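You operate a simulated robot arm through the tools that you are given. There is no shell and no other tool. Be economical: measure what you need, move in short steps, check, and stop when the job is done.

The job below is to be done with a simulated two-armed robot. You get a single attempt, and the scene is never put back.

TASK
On the top of the loading dock, fold the striped cloth in half, so that its two long edges meet.

Only the result counts: the job must be done as asked and must still hold three seconds after the hand-in. Knocking over, shifting, dropping, spilling or breaking anything else fails it. Flat cloth is picked up by pressing the open fingertips on it (5 to 10 N) and closing them slowly along it; thin cloth reads only 2 to 8 mm in the jaws.

THE ROBOT
Two 7-joint arms with two-finger grippers on one trunk, on a base that drives. Base frame: it is fixed to the floor where the robot stands at the start and does not move with it; the origin is under the middle of the robot, x ahead of it, y to its left, z up; the surface under the hand at the start is at about z = 92.5. Lengths are in cm, angles in degrees, forces in N, time in s.
The left shoulder is at the start at [6, 12.3, 99.5], the right one opposite. With the tool pointing down near the work surface each hand reaches from about 36 to 80 cm from the robot's upright axis, wherever it stands, measured 20 degrees to its own side. Places, roughly: top of the loading dock [60, -10, 90]. Payload 1.47 kg a hand.
The tool frame of a hand sits at the grasp point between the pads (the TCP): z along the fingers, y along the line on which they close. The tips reach 1.6 cm beyond it. Largest opening 8.7 cm; the body of the gripper starts 5.5 cm behind the TCP.
Orientation is that of the tool frame in the base frame, as a unit quaternion [x, y, z, w]. With the fingers straight down and closing along the base's y, the tool's x points along the base's -x, its y along +y and its z along -z.

THE INTERFACE
- The arms move only by the tool step_arm. It takes "left_steps", "right_steps" or both (then of equal length, played together; a hand with none holds still); each is one flat list of numbers, 7 for each row, row after row: the shift along the base's x, y, z in units of 200 mm (1.0 is 200 mm), then the turn, a rotation vector about the base's x, y, z in units of 90 degrees (1.0 is 90 degrees), then the finger opening in cm, from 0 to 8.7. In form: [x, y, z, ax, ay, az, jaw, x, y, z, ax, ay, az, jaw, ...]. A call has 1 to 10 rows; each row is the pose to reach, as a shift and turn from the pose commanded when the call began. A call with a number of a shift or a turn outside -1 to 1 is refused whole. Each row takes 0.2 s and may step no farther than 5 cm and 8.6 degrees from the row before; otherwise, or with a gripper value out of range, the whole call is refused. A pose out of reach is approached as far as the arm can. The call stops where the force on the tool passes 40 N (or 10 N more than at its start, if that is more) or the arm is blocked; 0.2 s more then pass. The fingers move at their own pace (about 15.3 cm/s each) and stop on an object; they squeeze with about 28 N. The grip force told is the motor's: it shows also when the fingers shut on nothing. Time passes only in rows, and 0.2 s behind the last, so rows that repeat a pose let the fingers close. The reply holds the time, the measured pose of the TCP, the force on the tool along the base axes, the opening and the grip force, in the units named above and with some noise, with the torque about the TCP (base axes, N m) and any sound that the robot's microphone picked up, and new pictures: "show" is both (left out), scene, wrist or none (wrist: the cameras of the hands that moved).
- Cameras (640 x 400 px; columns grow to the right, rows downward): "scene" is now at [8.82, -1.01, 154.74]; the picture's right is [-0.14, -0.99, 0.00], its down [-0.76, 0.11, -0.65] and it looks along [0.64, -0.09, -0.76] (base axes); focal length 266 px, centre (320, 200). "left" rides on the left gripper at [7.3, -1.2, -9] in its tool frame; the picture's right is [0.16, 0.99, 0.00], its down [-0.72, 0.12, -0.68] and it looks along [-0.67, 0.11, 0.73] (tool axes); focal length 247 px, centre (320, 200). "right" rides on the right gripper at [7.3, 1.2, -9] in its tool frame; the picture's right is [-0.16, 0.99, 0.00], its down [-0.72, -0.12, -0.68] and it looks along [-0.67, -0.11, 0.73] (tool axes); focal length 247 px, centre (320, 200). There is no depth. A picture from a camera that has moved, and an enlarged one, comes with that camera's place and axes in the base frame and with its lens.
- lift_body(by): slides the trunk up (or, below 0, down) by that many cm; the arms and the scene camera ride with it, the base frame stays. It gives what a move gives, with no picture.
- drive_base(legs): drives the robot by 1 to 6 legs, each [ahead, left, turn to the left] in cm, cm and degrees, along the robot's own axes; the way and the turn of a leg run together, so that a leg with both is an arc; at most 150 cm and 180 degrees a leg. The arms and the cameras ride along, it lands a little off, and it stops where it bumps. It gives what a move gives, and a new picture of the scene camera.
- turn_head(pan, tilt): turns the head with the scene camera to pan (to the left, within 120 degrees either way) and tilt (down, from -29 to 69), counted from straight ahead of the robot. It gives what a move gives, and a new picture of the scene camera.
- inspect(camera, box): a new picture of the part [left, top, right, bottom] of that camera's present view, enlarged. No time passes.
- hand_in(): hands the job in; it is judged then, once.

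Go step by step. Nothing tells you exact positions but the pictures and the camera data: compare them with the known pose of the tool, close in by small moves and look again before you grip or let go. The budget is 120 turns and 260 pictures, counting those below and the enlarged ones. Unless the task says otherwise, let go and move clear before handing in, and close with one line.

The tools are called after "Emit:" as name(argument=value, ...) on one line, values as JSON. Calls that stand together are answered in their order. step_arm: Moves the arms, as the interface text tells. Its arguments: {"type":"object","properties":{"left_steps":{"type":"array"},"right_steps":{"type":"array"},"show":{"type":"string","enum":["both","scene","wrist","none"]}},"required":[]} The other tools are called the same way: lift_body (by) slides the trunk up or down; drive_base (legs) drives the base; turn_head (pan, tilt) turns the head that bears the scene camera; inspect (camera, box) takes an enlarged picture of a part of a camera's view; hand_in () hands the job in.

At the start:

```text
time: 0.0
left_ee_pos: [48.1, 14.77, 106.88]
left_ee_rot: [0.0, 1.0, 0.0, 0.0]
left_ft_force: [0.0, -0.1, 0.4]
left_torque: [0.0, -0.02, 0.02]
left_grip_width: 8.72
left_grasp_force: 0.0
right_ee_pos: [44.85, -24.8, 110.65]
right_ee_rot: [0.0, 1.0, 0.0, 0.0]
right_ft_force: [-0.4, -0.1, 0.8]
right_torque: [-0.02, -0.01, 0.04]
right_grip_width: 8.66
right_grasp_force: 0.1
trunk travel left (down, up): [-15.0, 8.0]
robot x, y, heading: [0.06, 0.17, -0.0]
head pan, tilt: [-8.0, 49.8]
```

scene: 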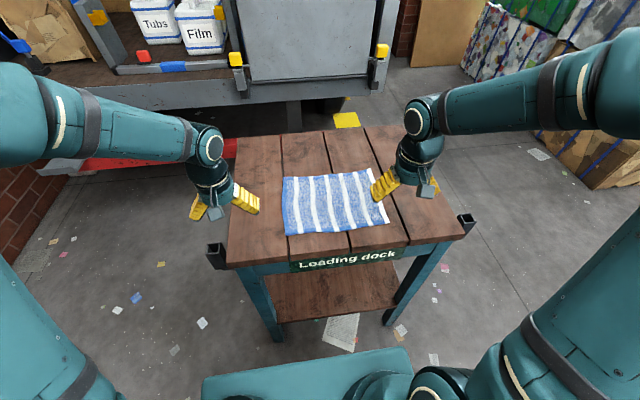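
right: 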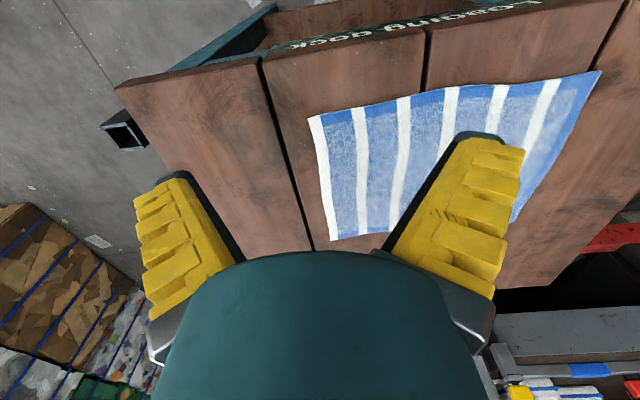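
left: 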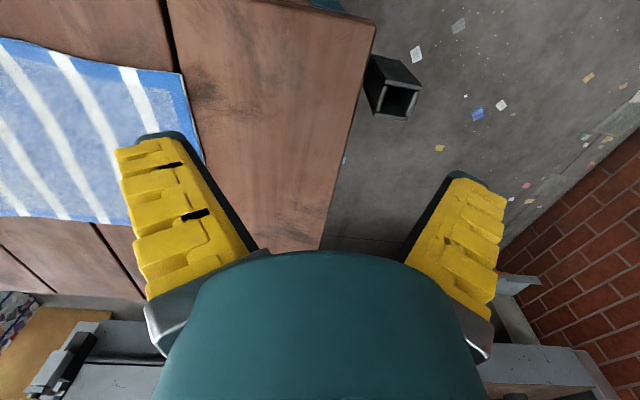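

The cloth lies at about x 50–72.5, y +2.5 to −27, so its long edges run along y. I plan to grip the far edge with both hands and fold it over towards the robot, and first I'll take a closer look.

Emit:
inspect(camera="scene", box=[220, 120, 480, 282])

Emit:
step_arm(left_steps=[0, 0, 0.1, 0, 0, -0.09, 8.7, 0, 0, 0.2, 0, 0, -0.18, 8.0, 0, 0.05, 0.2, 0, 0, -0.27, 6, 0, 0.05, 0.2, 0, 0, -0.36, 4, 0, 0.05, 0.2, 0, 0, -0.45, 3, 0, 0.05, 0.2, 0, 0, -0.54, 3, 0, 0.05, 0.2, 0, 0, -0.63, 3, 0, 0.05, 0.2, 0, 0, -0.72, 3, 0, 0.05, 0.2, 0, 0, -0.81, 3, 0, 0.05, 0.2, 0, 0, -0.9, 3], right_steps=[0, 0, 0.1, 0, 0, 0.09, 8.6, 0, 0, 0.2, 0, 0, 0.18, 8.0, 0, -0.05, 0.2, 0, 0, 0.27, 6, 0, -0.05, 0.2, 0, 0, 0.36, 4, 0, -0.05, 0.2, 0, 0, 0.45, 3, 0, -0.05, 0.2, 0, 0, 0.54, 3, 0, -0.05, 0.2, 0, 0, 0.63, 3, 0, -0.05, 0.2, 0, 0, 0.72, 3, 0, -0.05, 0.2, 0, 0, 0.81, 3, 0, -0.05, 0.2, 0, 0, 0.9, 3], show="both")

```text
2.46 times, centred on (350, 201) of scene
camera zoom: at [8.82, -1.01, 154.74], right [-0.14, -0.99, 0.0], down [-0.76, 0.11, -0.65], along [0.64, -0.09, -0.76], focal length 654 px, centre (246, 198)
```

zoom: 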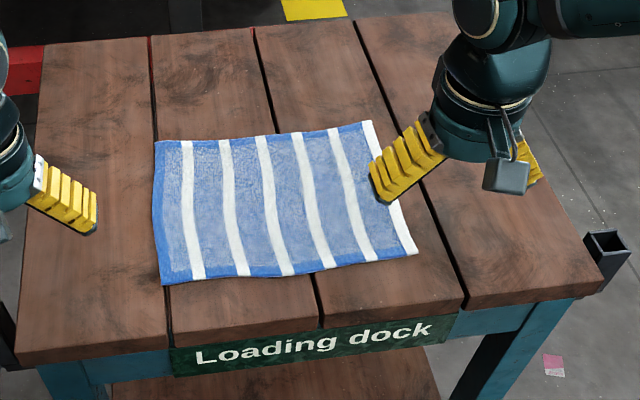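

```text
time: 2.2
left_ee_pos: [48.0, 15.81, 110.86]
left_ee_rot: [0.65, 0.76, 0.0, 0.0]
left_ft_force: [0.1, -0.4, -0.1]
left_torque: [0.01, 0.01, 0.0]
left_grip_width: 3.62
left_grasp_force: 3.9
right_ee_pos: [44.75, -25.75, 114.64]
right_ee_rot: [-0.65, 0.76, -0.001, 0.0]
right_ft_force: [0.6, 0.2, 0.2]
right_torque: [0.04, 0.02, -0.01]
right_grip_width: 3.6
right_grasp_force: 3.9
trunk travel left (down, up): [-15.0, 8.0]
robot x, y, heading: [0.01, -0.2, 0.2]
head pan, tilt: [-8.0, 49.8]
camera scene: at [8.83, -1.0, 154.74], right [-0.14, -0.99, 0.0], down [-0.76, 0.11, -0.65], along [0.64, -0.09, -0.76], focal length 266 px, centre (320, 200)
camera right: at [42.49, -32.71, 123.45], right [-0.95, 0.31, 0.0], down [0.23, 0.7, 0.68], along [0.21, 0.65, -0.73], focal length 247 px, centre (320, 200)
camera left: at [45.69, 22.83, 119.71], right [0.95, 0.31, 0.0], down [0.23, -0.7, 0.68], along [0.21, -0.65, -0.73], focal length 247 px, centre (320, 200)
```

scene: 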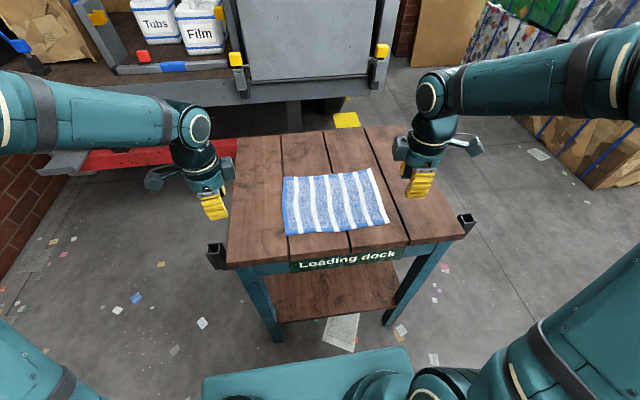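
right: 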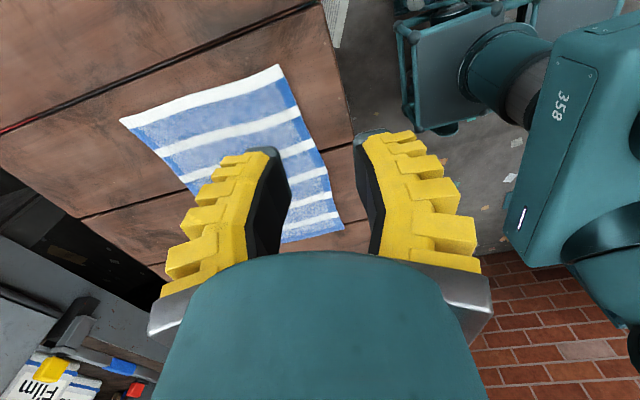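
left: 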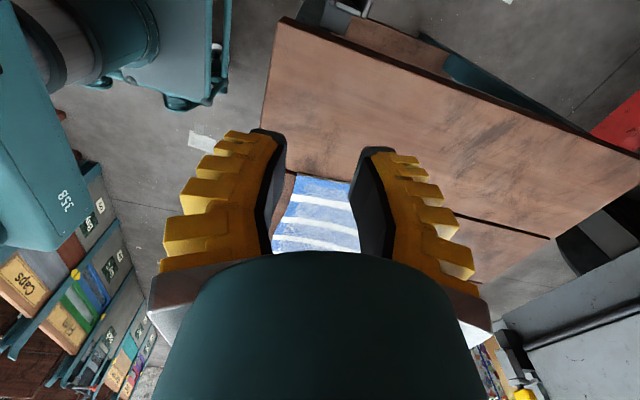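

The yaw is nearly done and both hands look fine. Next I'll finish turning and carry the hands above the far edge, at about x 71, y 0 and y −25.

Emit:
step_arm(left_steps=[0.2, -0.13, 0, 0, 0, -0.05, 3, 0.4, -0.26, 0, 0, 0, -0.1, 3, 0.6, -0.39, 0, 0, 0, -0.1, 3, 0.75, -0.5, 0, 0, 0, -0.1, 3], right_steps=[0.23, 0, -0.05, 0, 0, 0.05, 3, 0.46, 0, -0.1, 0, 0, 0.1, 3, 0.69, 0, -0.15, 0, 0, 0.1, 3, 0.9, 0, -0.2, 0, 0, 0.1, 3], show="none")

```text
time: 3.2
left_ee_pos: [63.13, 5.56, 110.84]
left_ee_rot: [0.707, 0.707, -0.001, -0.001]
left_ft_force: [-0.1, 0.7, 0.3]
left_torque: [0.0, 0.03, 0.01]
left_grip_width: 3.62
left_grasp_force: 4.8
right_ee_pos: [63.06, -25.73, 110.35]
right_ee_rot: [-0.707, 0.707, 0.001, 0.0]
right_ft_force: [0.9, -0.2, 0.2]
right_torque: [0.01, 0.04, 0.03]
right_grip_width: 3.61
right_grasp_force: 4.9
trunk travel left (down, up): [-15.0, 8.0]
robot x, y, heading: [0.0, -0.11, -0.3]
head pan, tilt: [-8.0, 49.8]
```

Both hands are square to the edge. I'll lower them to about 6 cm above the cloth and look.

Emit:
step_arm(left_steps=[0.15, -0.1, -0.1, 0, 0, 0, 2.6, 0.3, -0.2, -0.25, 0, 0, 0, 2.6, 0.385, -0.265, -0.42, 0, 0, 0, 2.6, 0.385, -0.265, -0.59, 0, 0, 0, 2.6], right_steps=[0.15, 0, -0.1, 0, 0, 0, 2.6, 0.3, 0.02, -0.25, 0, 0, 0, 2.6, 0.385, 0.02, -0.4, 0, 0, 0, 2.6, 0.385, 0.02, -0.565, 0, 0, 0, 2.6])

```text
time: 4.2
left_ee_pos: [70.65, 0.3, 99.03]
left_ee_rot: [0.707, 0.707, 0.0, -0.001]
left_ft_force: [0.2, 1.0, 0.3]
left_torque: [-0.03, -0.02, 0.02]
left_grip_width: 3.21
left_grasp_force: 4.4
right_ee_pos: [70.61, -25.33, 99.2]
right_ee_rot: [0.707, -0.707, 0.0, 0.001]
right_ft_force: [0.3, -0.6, -0.2]
right_torque: [0.03, -0.01, -0.01]
right_grip_width: 3.21
right_grasp_force: 5.0
trunk travel left (down, up): [-15.0, 8.0]
robot x, y, heading: [-0.42, 0.18, 0.2]
head pan, tilt: [-8.0, 49.8]
camera scene: at [8.83, -0.99, 154.74], right [-0.14, -0.99, 0.0], down [-0.76, 0.11, -0.65], along [0.64, -0.09, -0.76], focal length 266 px, centre (320, 200)
camera right: at [69.38, -32.65, 107.97], right [-0.99, 0.16, 0.0], down [0.12, 0.72, 0.68], along [0.11, 0.67, -0.73], focal length 247 px, centre (320, 200)
camera left: at [69.36, 7.69, 107.87], right [0.99, 0.16, 0.0], down [0.12, -0.72, 0.68], along [0.11, -0.67, -0.73], focal length 247 px, centre (320, 200)
```

scene: 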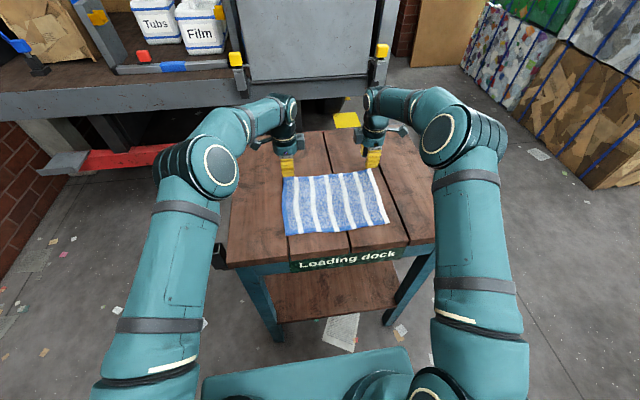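
right: 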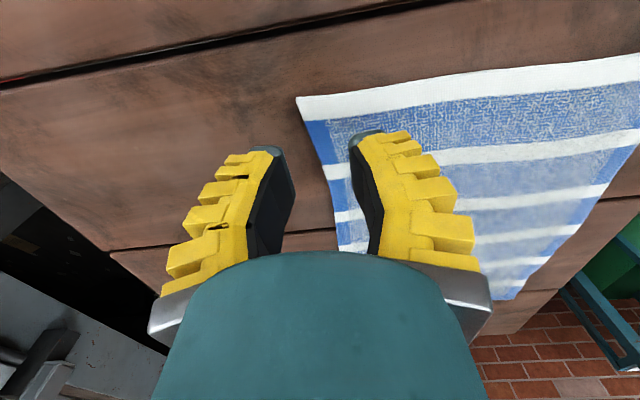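
left: 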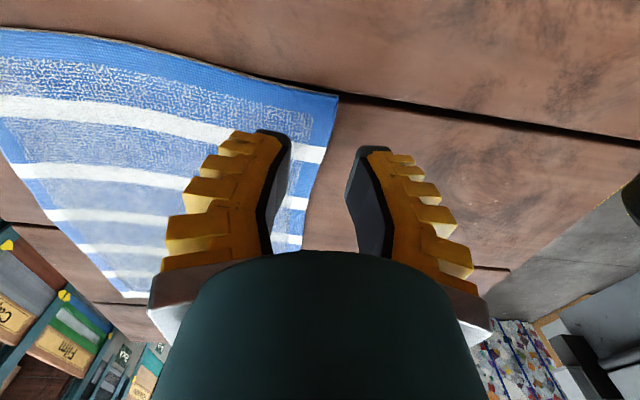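

The wrist views put the far edge at x≈71.3. I'll shift back about 0.9 cm so the outer finger lands just inside the edge, narrow the jaws and lower to just above contact.

Emit:
step_arm(left_steps=[-0.045, 0, 0, 0, 0, 0, 1.6, -0.045, 0, -0.1, 0, 0, 0, 1.6, -0.045, 0, -0.19, 0, 0, 0, 1.6, -0.045, 0, -0.19, 0, 0, 0, 1.6], right_steps=[-0.045, 0, 0, 0, 0, 0, 1.6, -0.045, 0, -0.1, 0, 0, 0, 1.6, -0.045, 0, -0.19, 0, 0, 0, 1.6, -0.045, 0, -0.19, 0, 0, 0, 1.6], show="wrist")

```text
time: 5.2
left_ee_pos: [69.74, 0.39, 95.14]
left_ee_rot: [0.707, 0.707, 0.0, 0.0]
left_ft_force: [0.2, -1.0, 0.2]
left_torque: [-0.01, -0.02, 0.01]
left_grip_width: 2.28
left_grasp_force: 4.4
right_ee_pos: [69.59, -25.36, 95.67]
right_ee_rot: [0.707, -0.707, 0.0, 0.001]
right_ft_force: [0.8, 0.0, -0.2]
right_torque: [0.0, -0.02, -0.01]
right_grip_width: 2.27
right_grasp_force: 5.0
trunk travel left (down, up): [-15.0, 8.0]
robot x, y, heading: [0.02, -0.04, -0.1]
head pan, tilt: [-8.0, 49.8]
camera right: at [68.41, -32.58, 104.43], right [-0.99, 0.16, 0.0], down [0.12, 0.72, 0.68], along [0.11, 0.67, -0.73], focal length 247 px, centre (320, 200)
camera left: at [68.45, 7.69, 104.08], right [0.99, 0.16, 0.0], down [0.12, -0.72, 0.68], along [0.11, -0.67, -0.73], focal length 247 px, centre (320, 200)
```

right: 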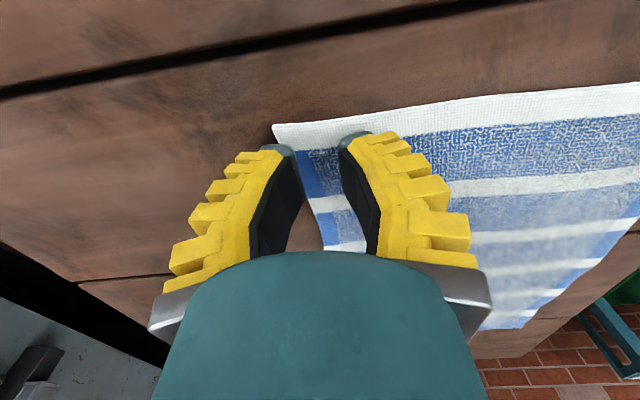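
left: 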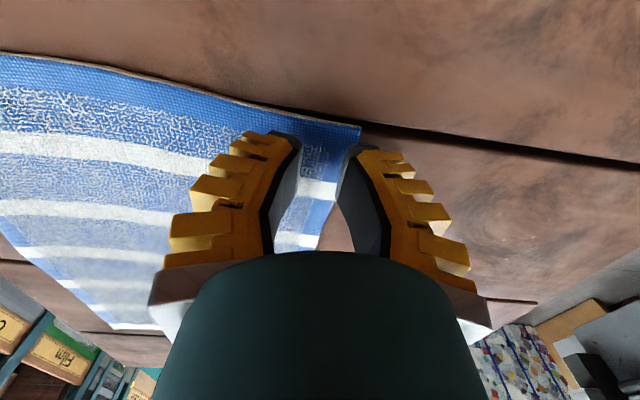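

Both outer fingertips sit right over the edge. I'll go down in small steps until I feel contact.

Emit:
step_arm(left_steps=[0, 0, -0.02, 0, 0, 0, 1.6, 0, 0, -0.04, 0, 0, 0, 1.6, 0, 0, -0.04, 0, 0, 0, 1.6], right_steps=[0, 0, -0.025, 0, 0, 0, 1.6, 0, 0, -0.05, 0, 0, 0, 1.6, 0, 0, -0.05, 0, 0, 0, 1.6], show="none")

```text
time: 6.0
left_ee_pos: [69.81, 0.47, 94.51]
left_ee_rot: [0.707, 0.707, 0.0, 0.001]
left_ft_force: [0.7, 0.0, 0.7]
left_torque: [-0.02, -0.01, -0.02]
left_grip_width: 1.77
left_grasp_force: 7.5
right_ee_pos: [69.64, -25.34, 94.65]
right_ee_rot: [0.708, -0.707, -0.001, 0.0]
right_ft_force: [0.9, -0.6, 1.0]
right_torque: [-0.02, -0.02, 0.01]
right_grip_width: 1.99
right_grasp_force: 4.9
trunk travel left (down, up): [-15.0, 8.0]
robot x, y, heading: [0.06, -0.22, -0.2]
head pan, tilt: [-8.0, 49.8]
```

Emit:
step_arm(left_steps=[0, 0, -0.01, 0, 0, 0, 2.0, 0, 0, -0.02, 0, 0, 0, 2.0, 0, 0, -0.02, 0, 0, 0, 2.0], right_steps=[0, 0, -0.015, 0, 0, 0, 2.0, 0, 0, -0.03, 0, 0, 0, 2.0, 0, 0, -0.03, 0, 0, 0, 2.0], show="wrist")

```text
time: 6.8
left_ee_pos: [69.74, 0.45, 94.25]
left_ee_rot: [0.707, 0.707, 0.001, 0.002]
left_ft_force: [2.2, -0.6, 8.8]
left_torque: [0.03, 0.16, -0.02]
left_grip_width: 2.4
left_grasp_force: 3.2
right_ee_pos: [69.52, -25.3, 94.2]
right_ee_rot: [0.708, -0.707, 0.001, -0.001]
right_ft_force: [3.4, -1.5, 9.7]
right_torque: [-0.02, 0.22, 0.03]
right_grip_width: 2.48
right_grasp_force: 2.8
trunk travel left (down, up): [-15.0, 8.0]
robot x, y, heading: [0.2, 0.1, 0.2]
head pan, tilt: [-8.0, 49.8]
camera right: at [68.25, -32.59, 102.95], right [-0.99, 0.16, 0.0], down [0.11, 0.72, 0.68], along [0.11, 0.67, -0.73], focal length 247 px, centre (320, 200)
camera left: at [68.37, 7.73, 103.06], right [0.99, 0.16, 0.0], down [0.11, -0.72, 0.68], along [0.11, -0.67, -0.73], focal length 247 px, centre (320, 200)
```

right: 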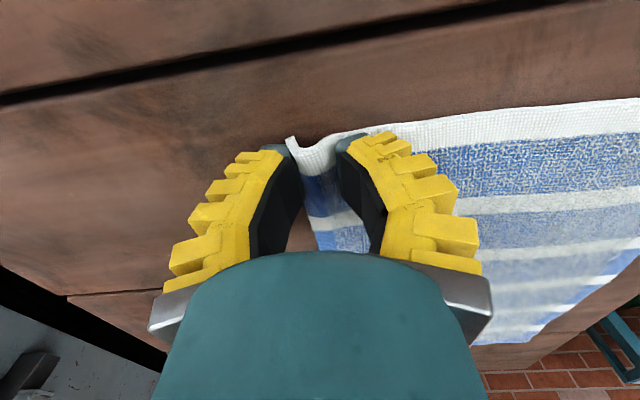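
left: 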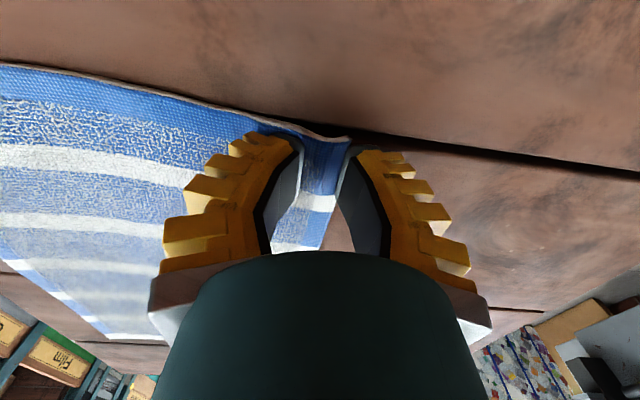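

Contact force is about 9 N and the edge rises between the fingers just as I want. I'll close slowly.

Emit:
step_arm(left_steps=[0, 0, 0, 0, 0, 0, 1.7, 0, 0, 0, 0, 0, 0, 1.4, 0, 0, 0, 0, 0, 0, 1.1, 0, 0, 0, 0, 0, 0, 0.8, 0, 0, 0, 0, 0, 0, 0.5, 0, 0, 0, 0, 0, 0, 0.3, 0, 0, 0, 0, 0, 0, 0.1, 0, 0, 0, 0, 0, 0, 0, 0, 0, 0, 0, 0, 0, 0], right_steps=[0, 0, 0, 0, 0, 0, 1.7, 0, 0, 0, 0, 0, 0, 1.4, 0, 0, 0, 0, 0, 0, 1.1, 0, 0, 0, 0, 0, 0, 0.8, 0, 0, 0, 0, 0, 0, 0.5, 0, 0, 0, 0, 0, 0, 0.3, 0, 0, 0, 0, 0, 0, 0.1, 0, 0, 0, 0, 0, 0, 0, 0, 0, 0, 0, 0, 0, 0], show="wrist")

```text
time: 8.8
left_ee_pos: [69.62, 0.5, 94.15]
left_ee_rot: [0.707, 0.707, 0.001, 0.0]
left_ft_force: [2.6, -0.7, 11.3]
left_torque: [-0.01, 0.05, 0.03]
left_grip_width: 0.0
left_grasp_force: 28.3
right_ee_pos: [69.6, -25.35, 94.14]
right_ee_rot: [-0.707, 0.707, -0.001, 0.002]
right_ft_force: [2.3, 0.2, 17.1]
right_torque: [-0.07, 0.08, 0.03]
right_grip_width: 0.02
right_grasp_force: 28.4
trunk travel left (down, up): [-15.0, 8.0]
robot x, y, heading: [-0.33, -0.04, 0.3]
head pan, tilt: [-8.0, 49.8]
camera right: at [68.23, -32.57, 102.91], right [-0.99, 0.16, 0.0], down [0.11, 0.72, 0.68], along [0.11, 0.67, -0.73], focal length 247 px, centre (320, 200)
camera left: at [68.35, 7.75, 103.03], right [0.99, 0.16, 0.0], down [0.11, -0.72, 0.68], along [0.11, -0.67, -0.73], focal length 247 px, centre (320, 200)
```

right: 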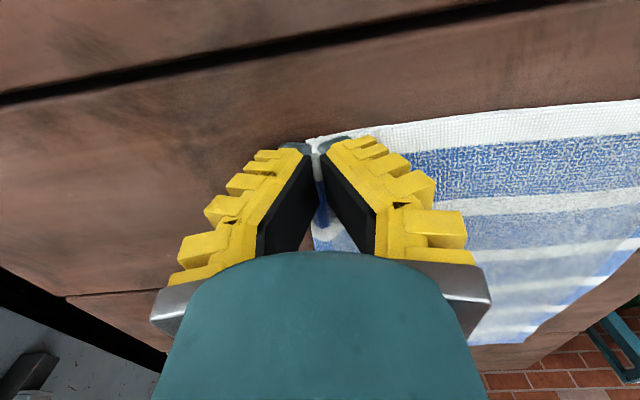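
left: 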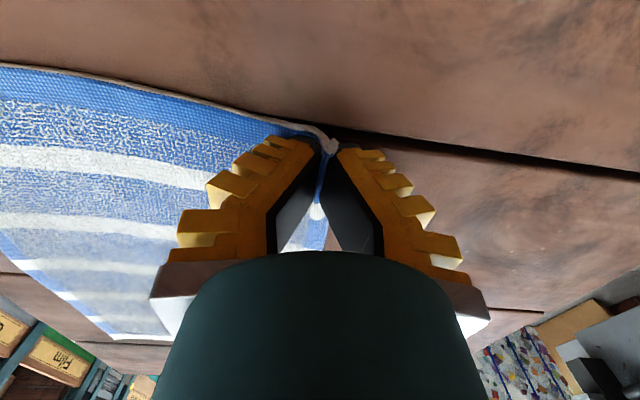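

The jaws read 0, so the grip is doubtful. I'll lift 1.5 cm to see whether the cloth comes along.

Emit:
step_arm(left_steps=[0, 0, 0.03, 0, 0, 0, 0, 0, 0, 0.075, 0, 0, 0, 0], right_steps=[0, 0, 0.03, 0, 0, 0, 0, 0, 0, 0.075, 0, 0, 0, 0], show="wrist")

```text
time: 9.4
left_ee_pos: [69.76, 0.46, 95.51]
left_ee_rot: [0.707, 0.707, 0.0, -0.001]
left_ft_force: [0.0, -0.5, 0.3]
left_torque: [-0.02, 0.03, 0.02]
left_grip_width: 0.0
left_grasp_force: 28.1
right_ee_pos: [69.51, -25.35, 95.37]
right_ee_rot: [0.707, -0.707, -0.001, 0.001]
right_ft_force: [-0.2, 0.1, 0.8]
right_torque: [0.01, 0.02, -0.01]
right_grip_width: 0.01
right_grasp_force: 27.7
trunk travel left (down, up): [-15.0, 8.0]
robot x, y, heading: [-0.17, 0.11, -0.2]
head pan, tilt: [-8.0, 49.8]
camera right: at [68.25, -32.58, 104.13], right [-0.99, 0.16, 0.0], down [0.12, 0.72, 0.68], along [0.11, 0.67, -0.73], focal length 247 px, centre (320, 200)
camera left: at [68.47, 7.73, 104.4], right [0.99, 0.16, 0.0], down [0.12, -0.72, 0.68], along [0.11, -0.67, -0.73], focal length 247 px, centre (320, 200)
```

right: 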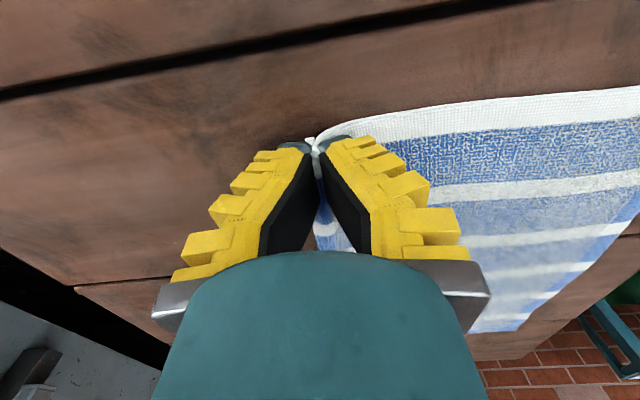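
left: 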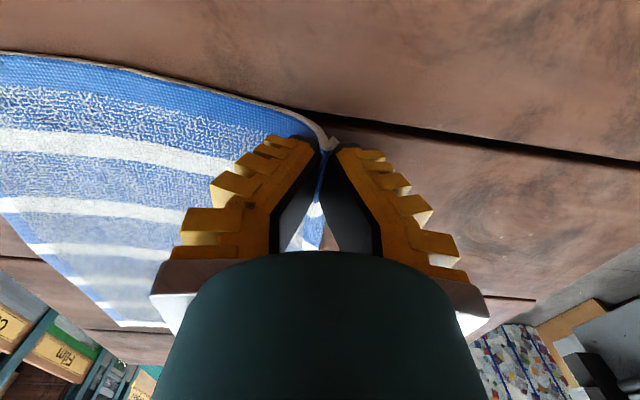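

The cloth seems to rise with both hands. I'll lift 4 cm more and move back slightly to confirm.

Emit:
step_arm(left_steps=[-0.03, 0, 0.06, 0, 0, 0, 0, -0.06, 0, 0.13, 0, 0, 0, 0, -0.1, 0, 0.2, 0, 0, 0, 0], right_steps=[-0.03, 0, 0.06, 0, 0, 0, 0, -0.06, 0, 0.13, 0, 0, 0, 0, -0.1, 0, 0.2, 0, 0, 0, 0])

Emit:
inspect(camera="scene", box=[240, 100, 432, 220])

```text
time: 10.2
left_ee_pos: [67.79, 0.47, 99.83]
left_ee_rot: [0.707, 0.707, 0.001, 0.001]
left_ft_force: [-0.7, 0.3, 0.6]
left_torque: [0.02, -0.01, 0.01]
left_grip_width: 0.0
left_grasp_force: 27.1
right_ee_pos: [67.42, -25.26, 99.44]
right_ee_rot: [-0.707, 0.707, -0.001, 0.001]
right_ft_force: [-0.6, -0.1, -0.1]
right_torque: [-0.01, 0.01, 0.01]
right_grip_width: 0.0
right_grasp_force: 27.8
trunk travel left (down, up): [-15.0, 8.0]
robot x, y, heading: [0.06, 0.01, 0.2]
head pan, tilt: [-8.0, 49.8]
camera scene: at [8.69, -1.01, 154.75], right [-0.14, -0.99, 0.0], down [-0.76, 0.11, -0.65], along [0.64, -0.09, -0.76], focal length 266 px, centre (320, 200)
camera right: at [66.18, -32.58, 108.25], right [-0.99, 0.16, 0.0], down [0.12, 0.72, 0.68], along [0.11, 0.67, -0.73], focal length 247 px, centre (320, 200)
camera left: at [66.51, 7.72, 108.56], right [0.99, 0.16, 0.0], down [0.12, -0.72, 0.68], along [0.11, -0.67, -0.73], focal length 247 px, centre (320, 200)
```

scene: 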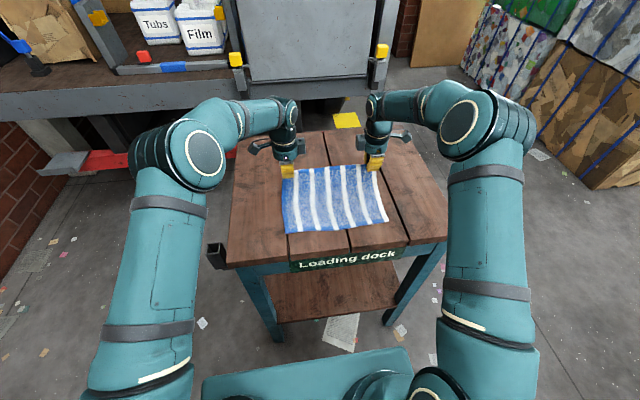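
right: 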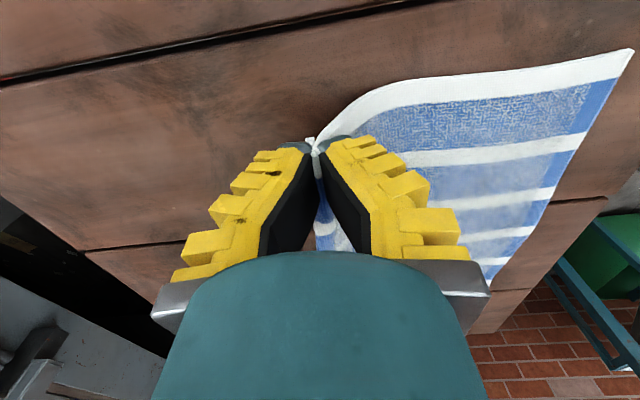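
left: 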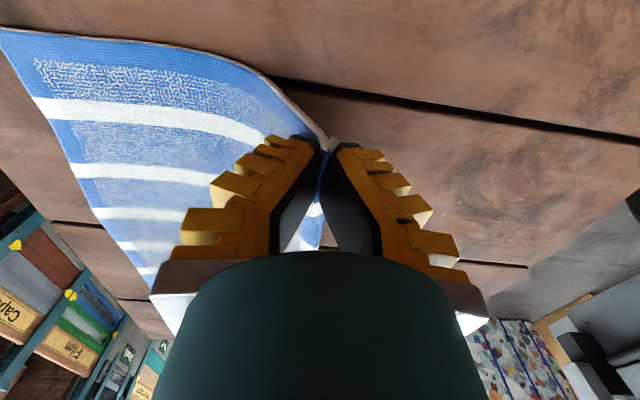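

```text
3.33 times, centred on (336, 160) of scene
camera zoom: at [8.69, -1.01, 154.75], right [-0.14, -0.99, 0.0], down [-0.76, 0.11, -0.65], along [0.64, -0.09, -0.76], focal length 886 px, centre (267, 333)
```

zoom: 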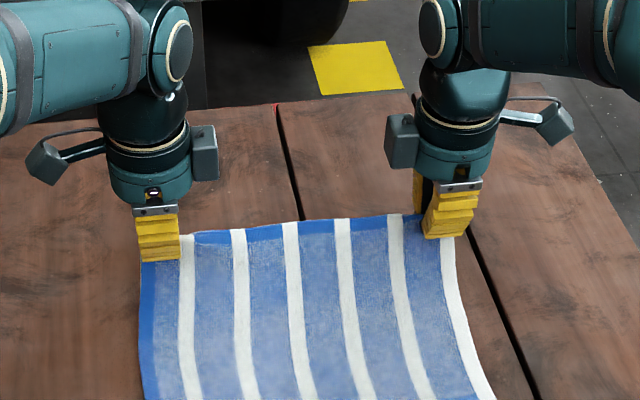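

Both hands hold the far edge. I'll carry it over in an arc about the fold line (x≈60.5), tilting the fingers forward as they come back.

Emit:
step_arm(left_steps=[-0.05, 0, 0.05, 0, -0.02, 0, 0, -0.1, 0, 0.09, 0, -0.04, 0, 0, -0.16, 0, 0.13, 0, -0.07, 0, 0, -0.22, 0, 0.17, 0, -0.1, 0, 0, -0.28, 0, 0.2, 0, -0.14, 0, 0, -0.34, 0, 0.22, 0, -0.18, 0, 0, -0.4, 0, 0.22, 0, -0.22, 0, 0, -0.46, 0, 0.21, 0, -0.26, 0, 0, -0.52, 0, 0.19, 0, -0.3, 0, 0, -0.56, 0, 0.17, 0, -0.33, 0, 0], right_steps=[-0.05, 0, 0.05, 0, -0.02, 0, 0, -0.1, 0, 0.09, 0, -0.04, 0, 0, -0.16, 0, 0.13, 0, -0.07, 0, 0, -0.22, 0, 0.17, 0, -0.1, 0, 0, -0.28, 0, 0.2, 0, -0.14, 0, 0, -0.34, 0, 0.22, 0, -0.18, 0, 0, -0.4, 0, 0.22, 0, -0.22, 0, 0, -0.46, 0, 0.21, 0, -0.26, 0, 0, -0.52, 0, 0.19, 0, -0.3, 0, 0, -0.56, 0, 0.17, 0, -0.33, 0, 0])

Emit:
inspect(camera="scene", box=[240, 120, 432, 240])

```text
time: 12.4
left_ee_pos: [56.62, 0.52, 102.89]
left_ee_rot: [0.683, 0.683, 0.182, 0.181]
left_ft_force: [0.8, 0.4, -0.1]
left_torque: [0.03, 0.0, 0.01]
left_grip_width: 0.02
left_grasp_force: 27.8
right_ee_pos: [56.4, -25.25, 102.96]
right_ee_rot: [0.684, -0.683, 0.181, -0.182]
right_ft_force: [0.5, -0.8, -0.2]
right_torque: [0.03, 0.02, -0.02]
right_grip_width: 0.0
right_grasp_force: 28.0
trunk travel left (down, up): [-15.0, 8.0]
robot x, y, heading: [0.19, -0.2, 0.1]
head pan, tilt: [-8.0, 49.8]
camera scene: at [8.77, -1.01, 154.74], right [-0.14, -0.99, 0.0], down [-0.76, 0.11, -0.65], along [0.64, -0.09, -0.76], focal length 266 px, centre (320, 200)
camera right: at [50.85, -32.47, 109.98], right [-0.86, 0.16, -0.49], down [-0.24, 0.72, 0.65], along [0.46, 0.67, -0.58], focal length 247 px, centre (320, 200)
camera left: at [51.03, 7.83, 110.07], right [0.86, 0.16, 0.49], down [-0.24, -0.72, 0.65], along [0.46, -0.67, -0.58], focal length 247 px, centre (320, 200)
```

scene: 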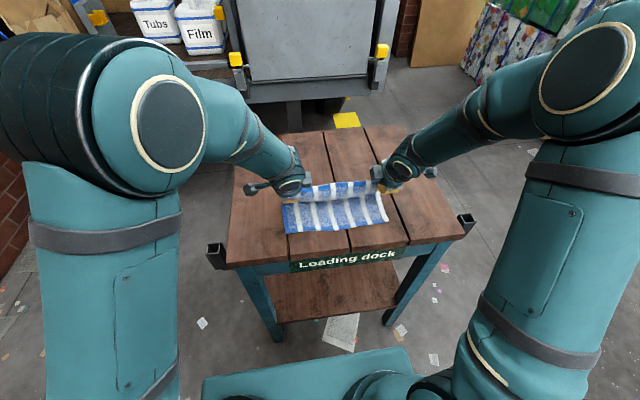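
right: 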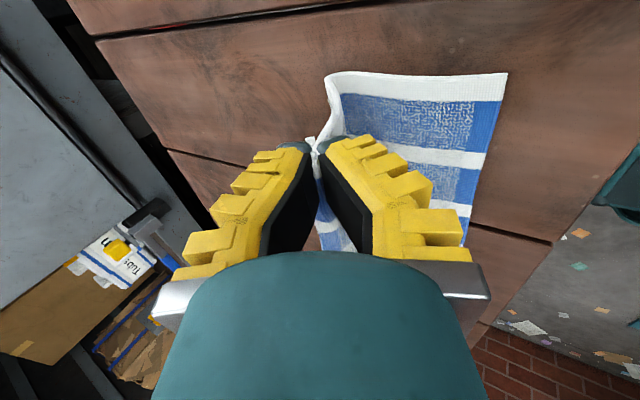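
left: 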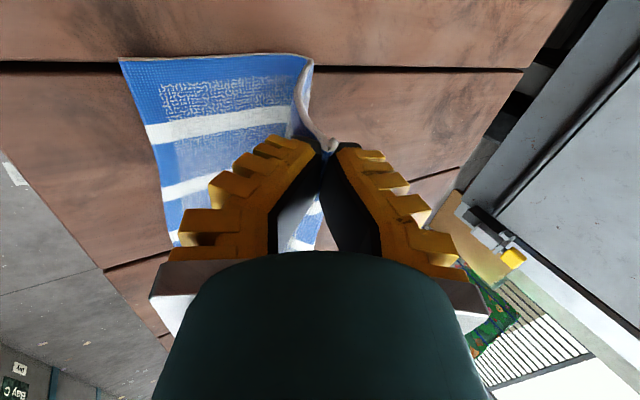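

```text
3.33 times, centred on (336, 180) of scene
camera zoom: at [8.77, -1.01, 154.74], right [-0.14, -0.99, 0.0], down [-0.76, 0.11, -0.65], along [0.64, -0.09, -0.76], focal length 886 px, centre (267, 267)
```

zoom: 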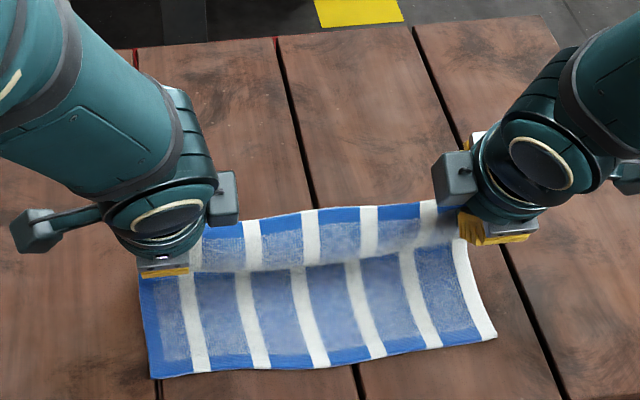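

The fold is forming evenly and the near edge is at x≈49.8. I'll continue down to just above it and check.

Emit:
step_arm(left_steps=[-0.06, 0, -0.04, 0, -0.03, 0, 0, -0.12, 0, -0.09, 0, -0.06, 0, 0, -0.18, 0, -0.15, 0, -0.1, 0, 0, -0.23, 0, -0.21, 0, -0.14, 0, 0, -0.28, 0, -0.27, 0, -0.17, 0, 0, -0.31, 0, -0.32, 0, -0.17, 0, 0], right_steps=[-0.06, 0, -0.04, 0, -0.03, 0, 0, -0.12, 0, -0.09, 0, -0.06, 0, 0, -0.18, 0, -0.15, 0, -0.1, 0, 0, -0.23, 0, -0.21, 0, -0.14, 0, 0, -0.28, 0, -0.27, 0, -0.17, 0, 0, -0.31, 0, -0.32, 0, -0.17, 0, 0])

Emit:
inspect(camera="scene", box=[240, 140, 432, 260])

```text
time: 13.6
left_ee_pos: [53.65, 5.09, 100.23]
left_ee_rot: [0.578, 0.724, 0.234, 0.294]
left_ft_force: [0.7, -0.9, -0.4]
left_torque: [0.02, -0.04, 0.04]
left_grip_width: 0.0
left_grasp_force: 27.5
right_ee_pos: [50.79, -28.13, 98.25]
right_ee_rot: [-0.629, 0.678, -0.274, 0.266]
right_ft_force: [0.5, -0.7, -0.1]
right_torque: [0.01, -0.01, 0.01]
right_grip_width: 0.01
right_grasp_force: 27.6
trunk travel left (down, up): [-15.0, 8.0]
robot x, y, heading: [-0.18, 0.15, 0.3]
head pan, tilt: [-8.0, 49.8]
stopped in row 5 (left hand): the arm was blocked; the commanded pose is now the measured one
camera scene: at [8.93, -1.05, 154.73], right [-0.14, -0.99, 0.0], down [-0.76, 0.11, -0.64], along [0.64, -0.09, -0.76], focal length 266 px, centre (320, 200)
camera right: at [43.19, -34.97, 103.46], right [-0.69, 0.22, -0.69], down [-0.35, 0.74, 0.58], along [0.64, 0.64, -0.43], focal length 247 px, centre (320, 200)
camera left: at [45.42, 12.03, 104.74], right [0.67, 0.37, 0.65], down [-0.28, -0.68, 0.68], along [0.69, -0.63, -0.35], focal length 247 px, centre (320, 200)
```

scene: 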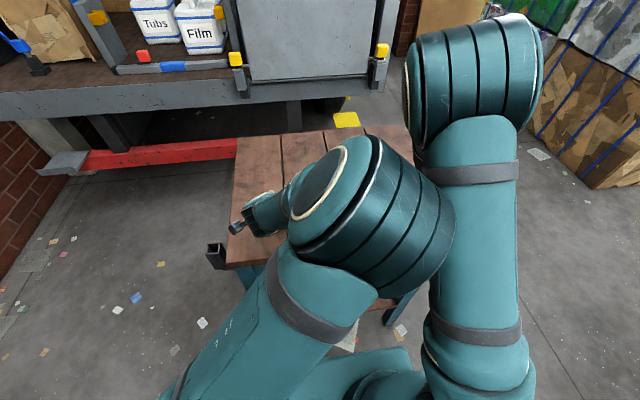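
right: 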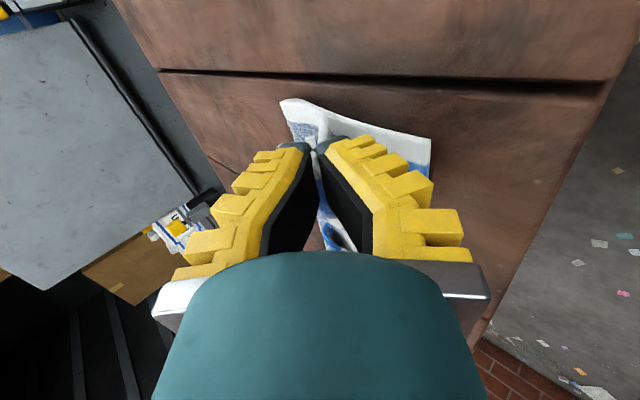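
left: 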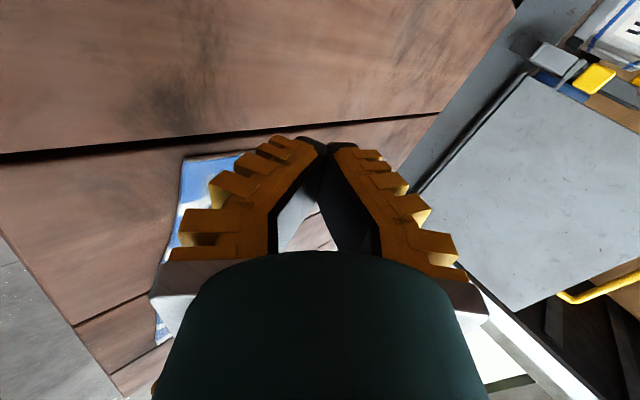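

```text
3.33 times, centred on (336, 200) of scene
camera zoom: at [8.93, -1.05, 154.73], right [-0.14, -0.99, 0.0], down [-0.76, 0.11, -0.64], along [0.64, -0.09, -0.76], focal length 886 px, centre (267, 200)
```

zoom: 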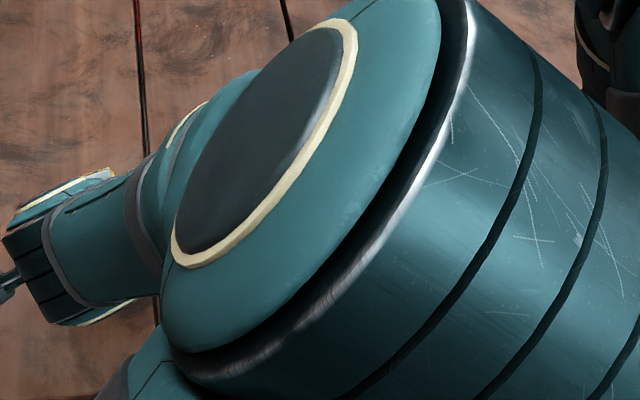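

The left elbow swung inward against the right arm, and the left hand seems to have lost its corner. I'll back the left hand out and up before looking again.

Emit:
step_arm(left_steps=[0.08, 0, 0.08, 0, 0.04, 0, 0, 0.16, 0.03, 0.16, 0, 0.1, 0, 0, 0.24, 0.06, 0.24, 0, 0.16, 0, 0, 0.32, 0.1, 0.32, 0, 0.22, 0, 0, 0.4, 0.15, 0.4, 0, 0.28, 0, 0])

```text
time: 14.8
left_ee_pos: [61.91, 8.42, 108.2]
left_ee_rot: [0.616, 0.771, 0.101, 0.128]
left_ft_force: [-0.8, -0.2, 0.2]
left_torque: [-0.03, 0.04, 0.01]
left_grip_width: 0.0
left_grasp_force: 27.9
right_ee_pos: [50.88, -28.05, 98.23]
right_ee_rot: [-0.631, 0.676, -0.274, 0.264]
right_ft_force: [0.1, 0.4, 0.9]
right_torque: [0.03, 0.01, -0.01]
right_grip_width: 0.01
right_grasp_force: 27.1
trunk travel left (down, up): [-15.0, 8.0]
robot x, y, heading: [0.35, 0.42, -0.0]
head pan, tilt: [-8.0, 49.8]
camera scene: at [8.89, -0.93, 154.73], right [-0.14, -0.99, 0.0], down [-0.76, 0.11, -0.64], along [0.64, -0.09, -0.76], focal length 266 px, centre (320, 200)
camera left: at [56.19, 15.29, 115.72], right [0.88, 0.37, 0.3], down [0.04, -0.68, 0.73], along [0.48, -0.63, -0.61], focal length 247 px, centre (320, 200)
```

scene: 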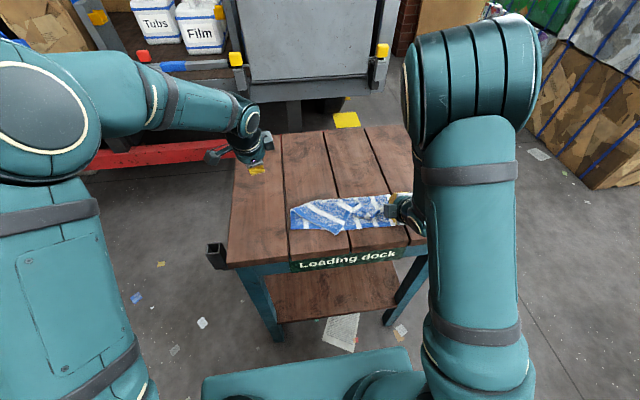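
left: 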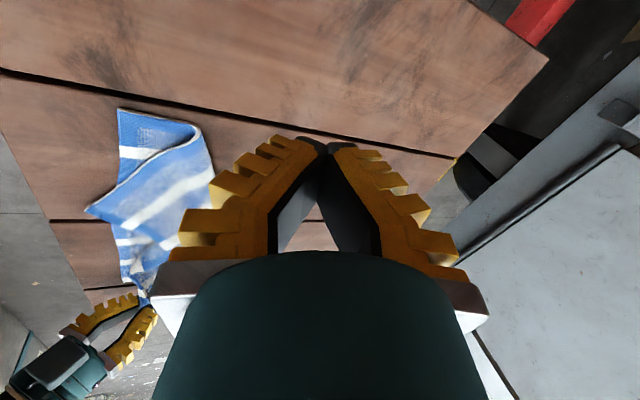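

The left arm is clear again. I'll take a closer look at the cloth.

Emit:
inspect(camera="scene", box=[270, 160, 430, 260])

Emit:
inspect(camera="left", box=[40, 80, 240, 320])

```text
4.00 times, centred on (350, 210) of scene
camera zoom: at [8.89, -0.93, 154.73], right [-0.14, -0.99, 0.0], down [-0.76, 0.11, -0.64], along [0.64, -0.09, -0.76], focal length 1063 px, centre (200, 160)
```

zoom: 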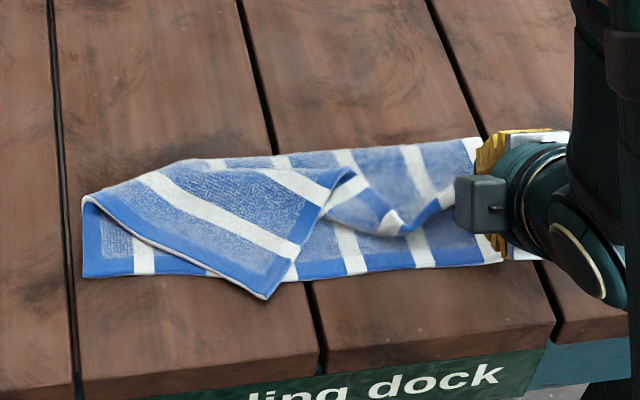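

```text
1.67 times, centred on (140, 200) of left
camera zoom: at [56.19, 15.29, 115.72], right [0.88, 0.37, 0.3], down [0.04, -0.68, 0.73], along [0.48, -0.63, -0.61], focal length 412 px, centre (620, 200)
```

zoom: 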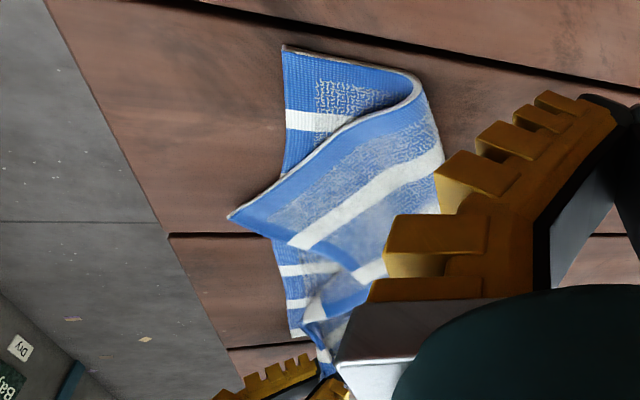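

The bottom half is still in place; the right hand holds its corner and the left flap corner has fallen askew. I'll set the right corner down first, then back the base away for more arm room and fix the left one.

Emit:
step_arm(right_steps=[0, 0.05, -0.02, 0, 0, 0, 0, -0.02, 0.1, -0.06, 0, 0, 0, 0, -0.04, 0.15, -0.1, 0, 0, 0, 0, -0.05, 0.15, -0.125, 0, 0, 0, 0, -0.05, 0.15, -0.15, 0, 0, 0, 0])

Emit:
inspect(camera="scene", box=[270, 160, 430, 260])

```text
time: 16.0
left_ee_pos: [61.72, 8.32, 108.23]
left_ee_rot: [0.616, 0.771, 0.102, 0.128]
left_ft_force: [-0.4, 0.8, 0.3]
left_torque: [-0.01, -0.01, 0.02]
left_grip_width: 0.0
left_grasp_force: 27.6
right_ee_pos: [49.74, -24.98, 95.28]
right_ee_rot: [-0.629, 0.677, -0.274, 0.265]
right_ft_force: [0.3, 0.4, 3.4]
right_torque: [0.04, 0.06, 0.01]
right_grip_width: 0.02
right_grasp_force: 27.6
trunk travel left (down, up): [-15.0, 8.0]
robot x, y, heading: [0.07, -0.06, 0.2]
head pan, tilt: [-8.0, 49.8]
camera scene: at [8.8, -0.95, 154.75], right [-0.14, -0.99, 0.0], down [-0.76, 0.11, -0.65], along [0.64, -0.09, -0.76], focal length 266 px, centre (320, 200)
camera right: at [42.12, -31.88, 100.55], right [-0.69, 0.21, -0.69], down [-0.35, 0.74, 0.57], along [0.64, 0.64, -0.44], focal length 247 px, centre (320, 200)
```

scene: 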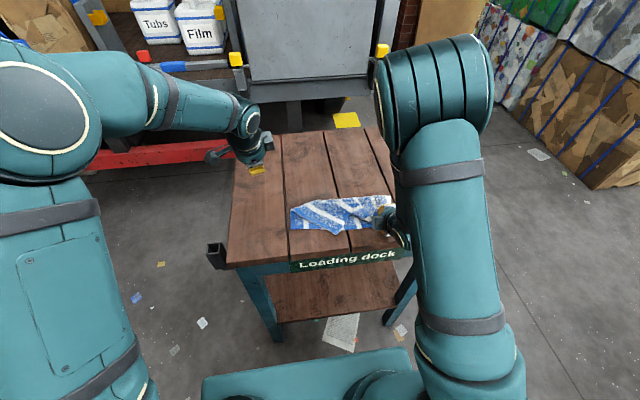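
right: 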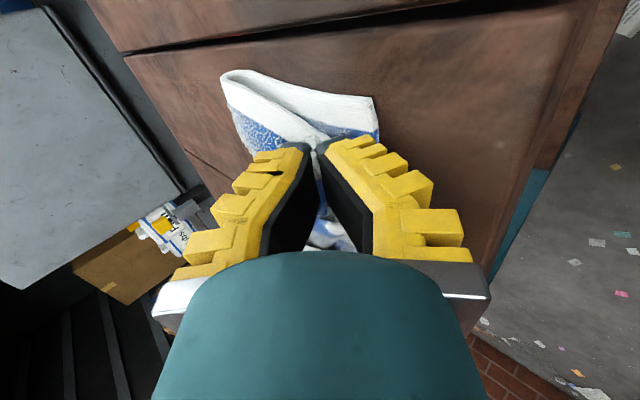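

```text
4.00 times, centred on (350, 210) of scene
camera zoom: at [8.8, -0.95, 154.75], right [-0.14, -0.99, 0.0], down [-0.76, 0.11, -0.65], along [0.64, -0.09, -0.76], focal length 1063 px, centre (200, 160)
```

zoom: 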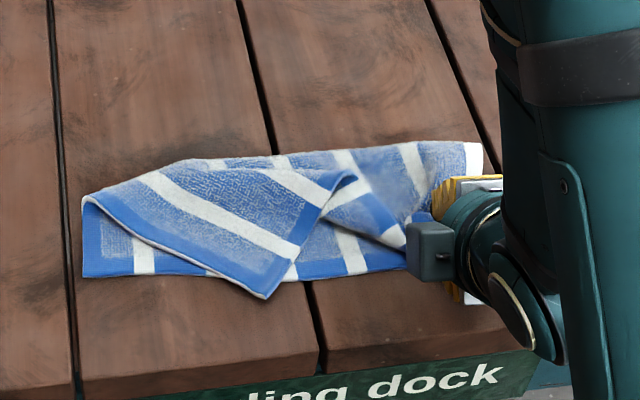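

The near edge now runs from about (51.4, 1.4) to (48.5, −28). I'll bring the held right corner about 1.7 cm closer to meet it.

Emit:
step_arm(right_steps=[0, 0, 0.03, 0, 0, 0, 0, -0.05, -0.02, 0.03, 0, 0, 0, 0, -0.085, -0.035, 0.03, 0, 0, 0, 0, -0.085, -0.035, 0.005, 0, 0, 0, 0], show="none")

Emit:
inspect(camera="right", box=[180, 40, 420, 190])

```text
time: 17.0
left_ee_pos: [61.74, 8.42, 108.13]
left_ee_rot: [0.616, 0.771, 0.102, 0.129]
left_ft_force: [-0.5, 0.0, -0.5]
left_torque: [-0.02, -0.03, 0.01]
left_grip_width: 0.0
left_grasp_force: 28.5
right_ee_pos: [48.21, -25.83, 95.37]
right_ee_rot: [-0.63, 0.677, -0.274, 0.265]
right_ft_force: [0.7, -0.4, 0.4]
right_torque: [0.01, 0.0, 0.0]
right_grip_width: 0.0
right_grasp_force: 27.8
trunk travel left (down, up): [-15.0, 8.0]
robot x, y, heading: [0.09, -0.2, -0.0]
head pan, tilt: [-8.0, 49.8]
```

```text
2.67 times, centred on (300, 115) of right
camera zoom: at [40.43, -32.61, 100.59], right [-0.69, 0.21, -0.69], down [-0.35, 0.74, 0.58], along [0.64, 0.64, -0.44], focal length 659 px, centre (373, 427)
```

zoom: 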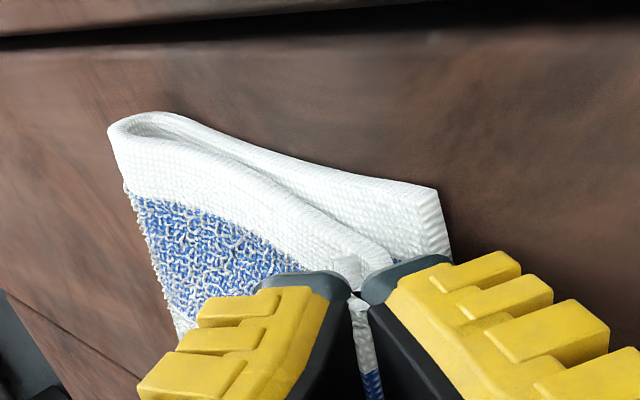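

The right corner sits almost on the near edge. I'll set it down, open slightly and draw the fingers back along their own axis.

Emit:
step_arm(right_steps=[-0.01, 0, -0.015, 0, 0, 0, 0, -0.01, 0, -0.015, 0, 0, 0, 0.6, -0.01, 0, -0.01, 0, 0, 0, 1.2, -0.01, 0, -0.005, 0, 0, 0, 1.8, -0.01, 0, -0.005, 0, 0, 0, 2.0], show="none")

Emit:
inspect(camera="right", box=[180, 40, 420, 190])

```text
time: 18.2
left_ee_pos: [61.73, 8.41, 108.3]
left_ee_rot: [0.615, 0.771, 0.102, 0.129]
left_ft_force: [0.1, -0.5, 0.4]
left_torque: [0.01, 0.02, 0.0]
left_grip_width: 0.01
left_grasp_force: 28.2
right_ee_pos: [47.95, -25.76, 95.32]
right_ee_rot: [-0.63, 0.677, -0.273, 0.264]
right_ft_force: [0.4, -0.7, 5.8]
right_torque: [-0.12, 0.09, 0.01]
right_grip_width: 1.76
right_grasp_force: 3.4
trunk travel left (down, up): [-15.0, 8.0]
robot x, y, heading: [-0.02, -0.0, 0.1]
head pan, tilt: [-8.0, 49.8]
```

```text
2.67 times, centred on (300, 115) of right
camera zoom: at [40.24, -32.52, 100.54], right [-0.69, 0.21, -0.69], down [-0.35, 0.74, 0.58], along [0.64, 0.64, -0.44], focal length 659 px, centre (373, 427)
```

zoom: 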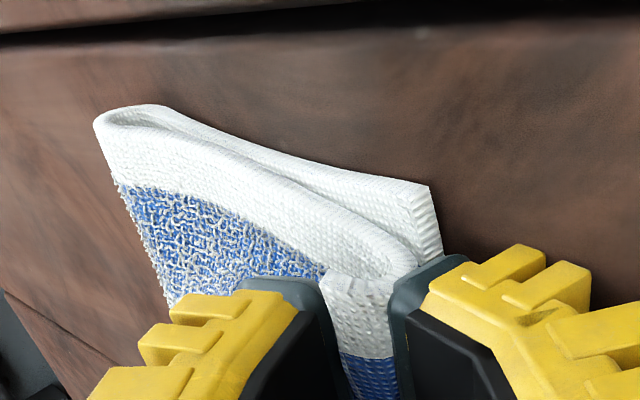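

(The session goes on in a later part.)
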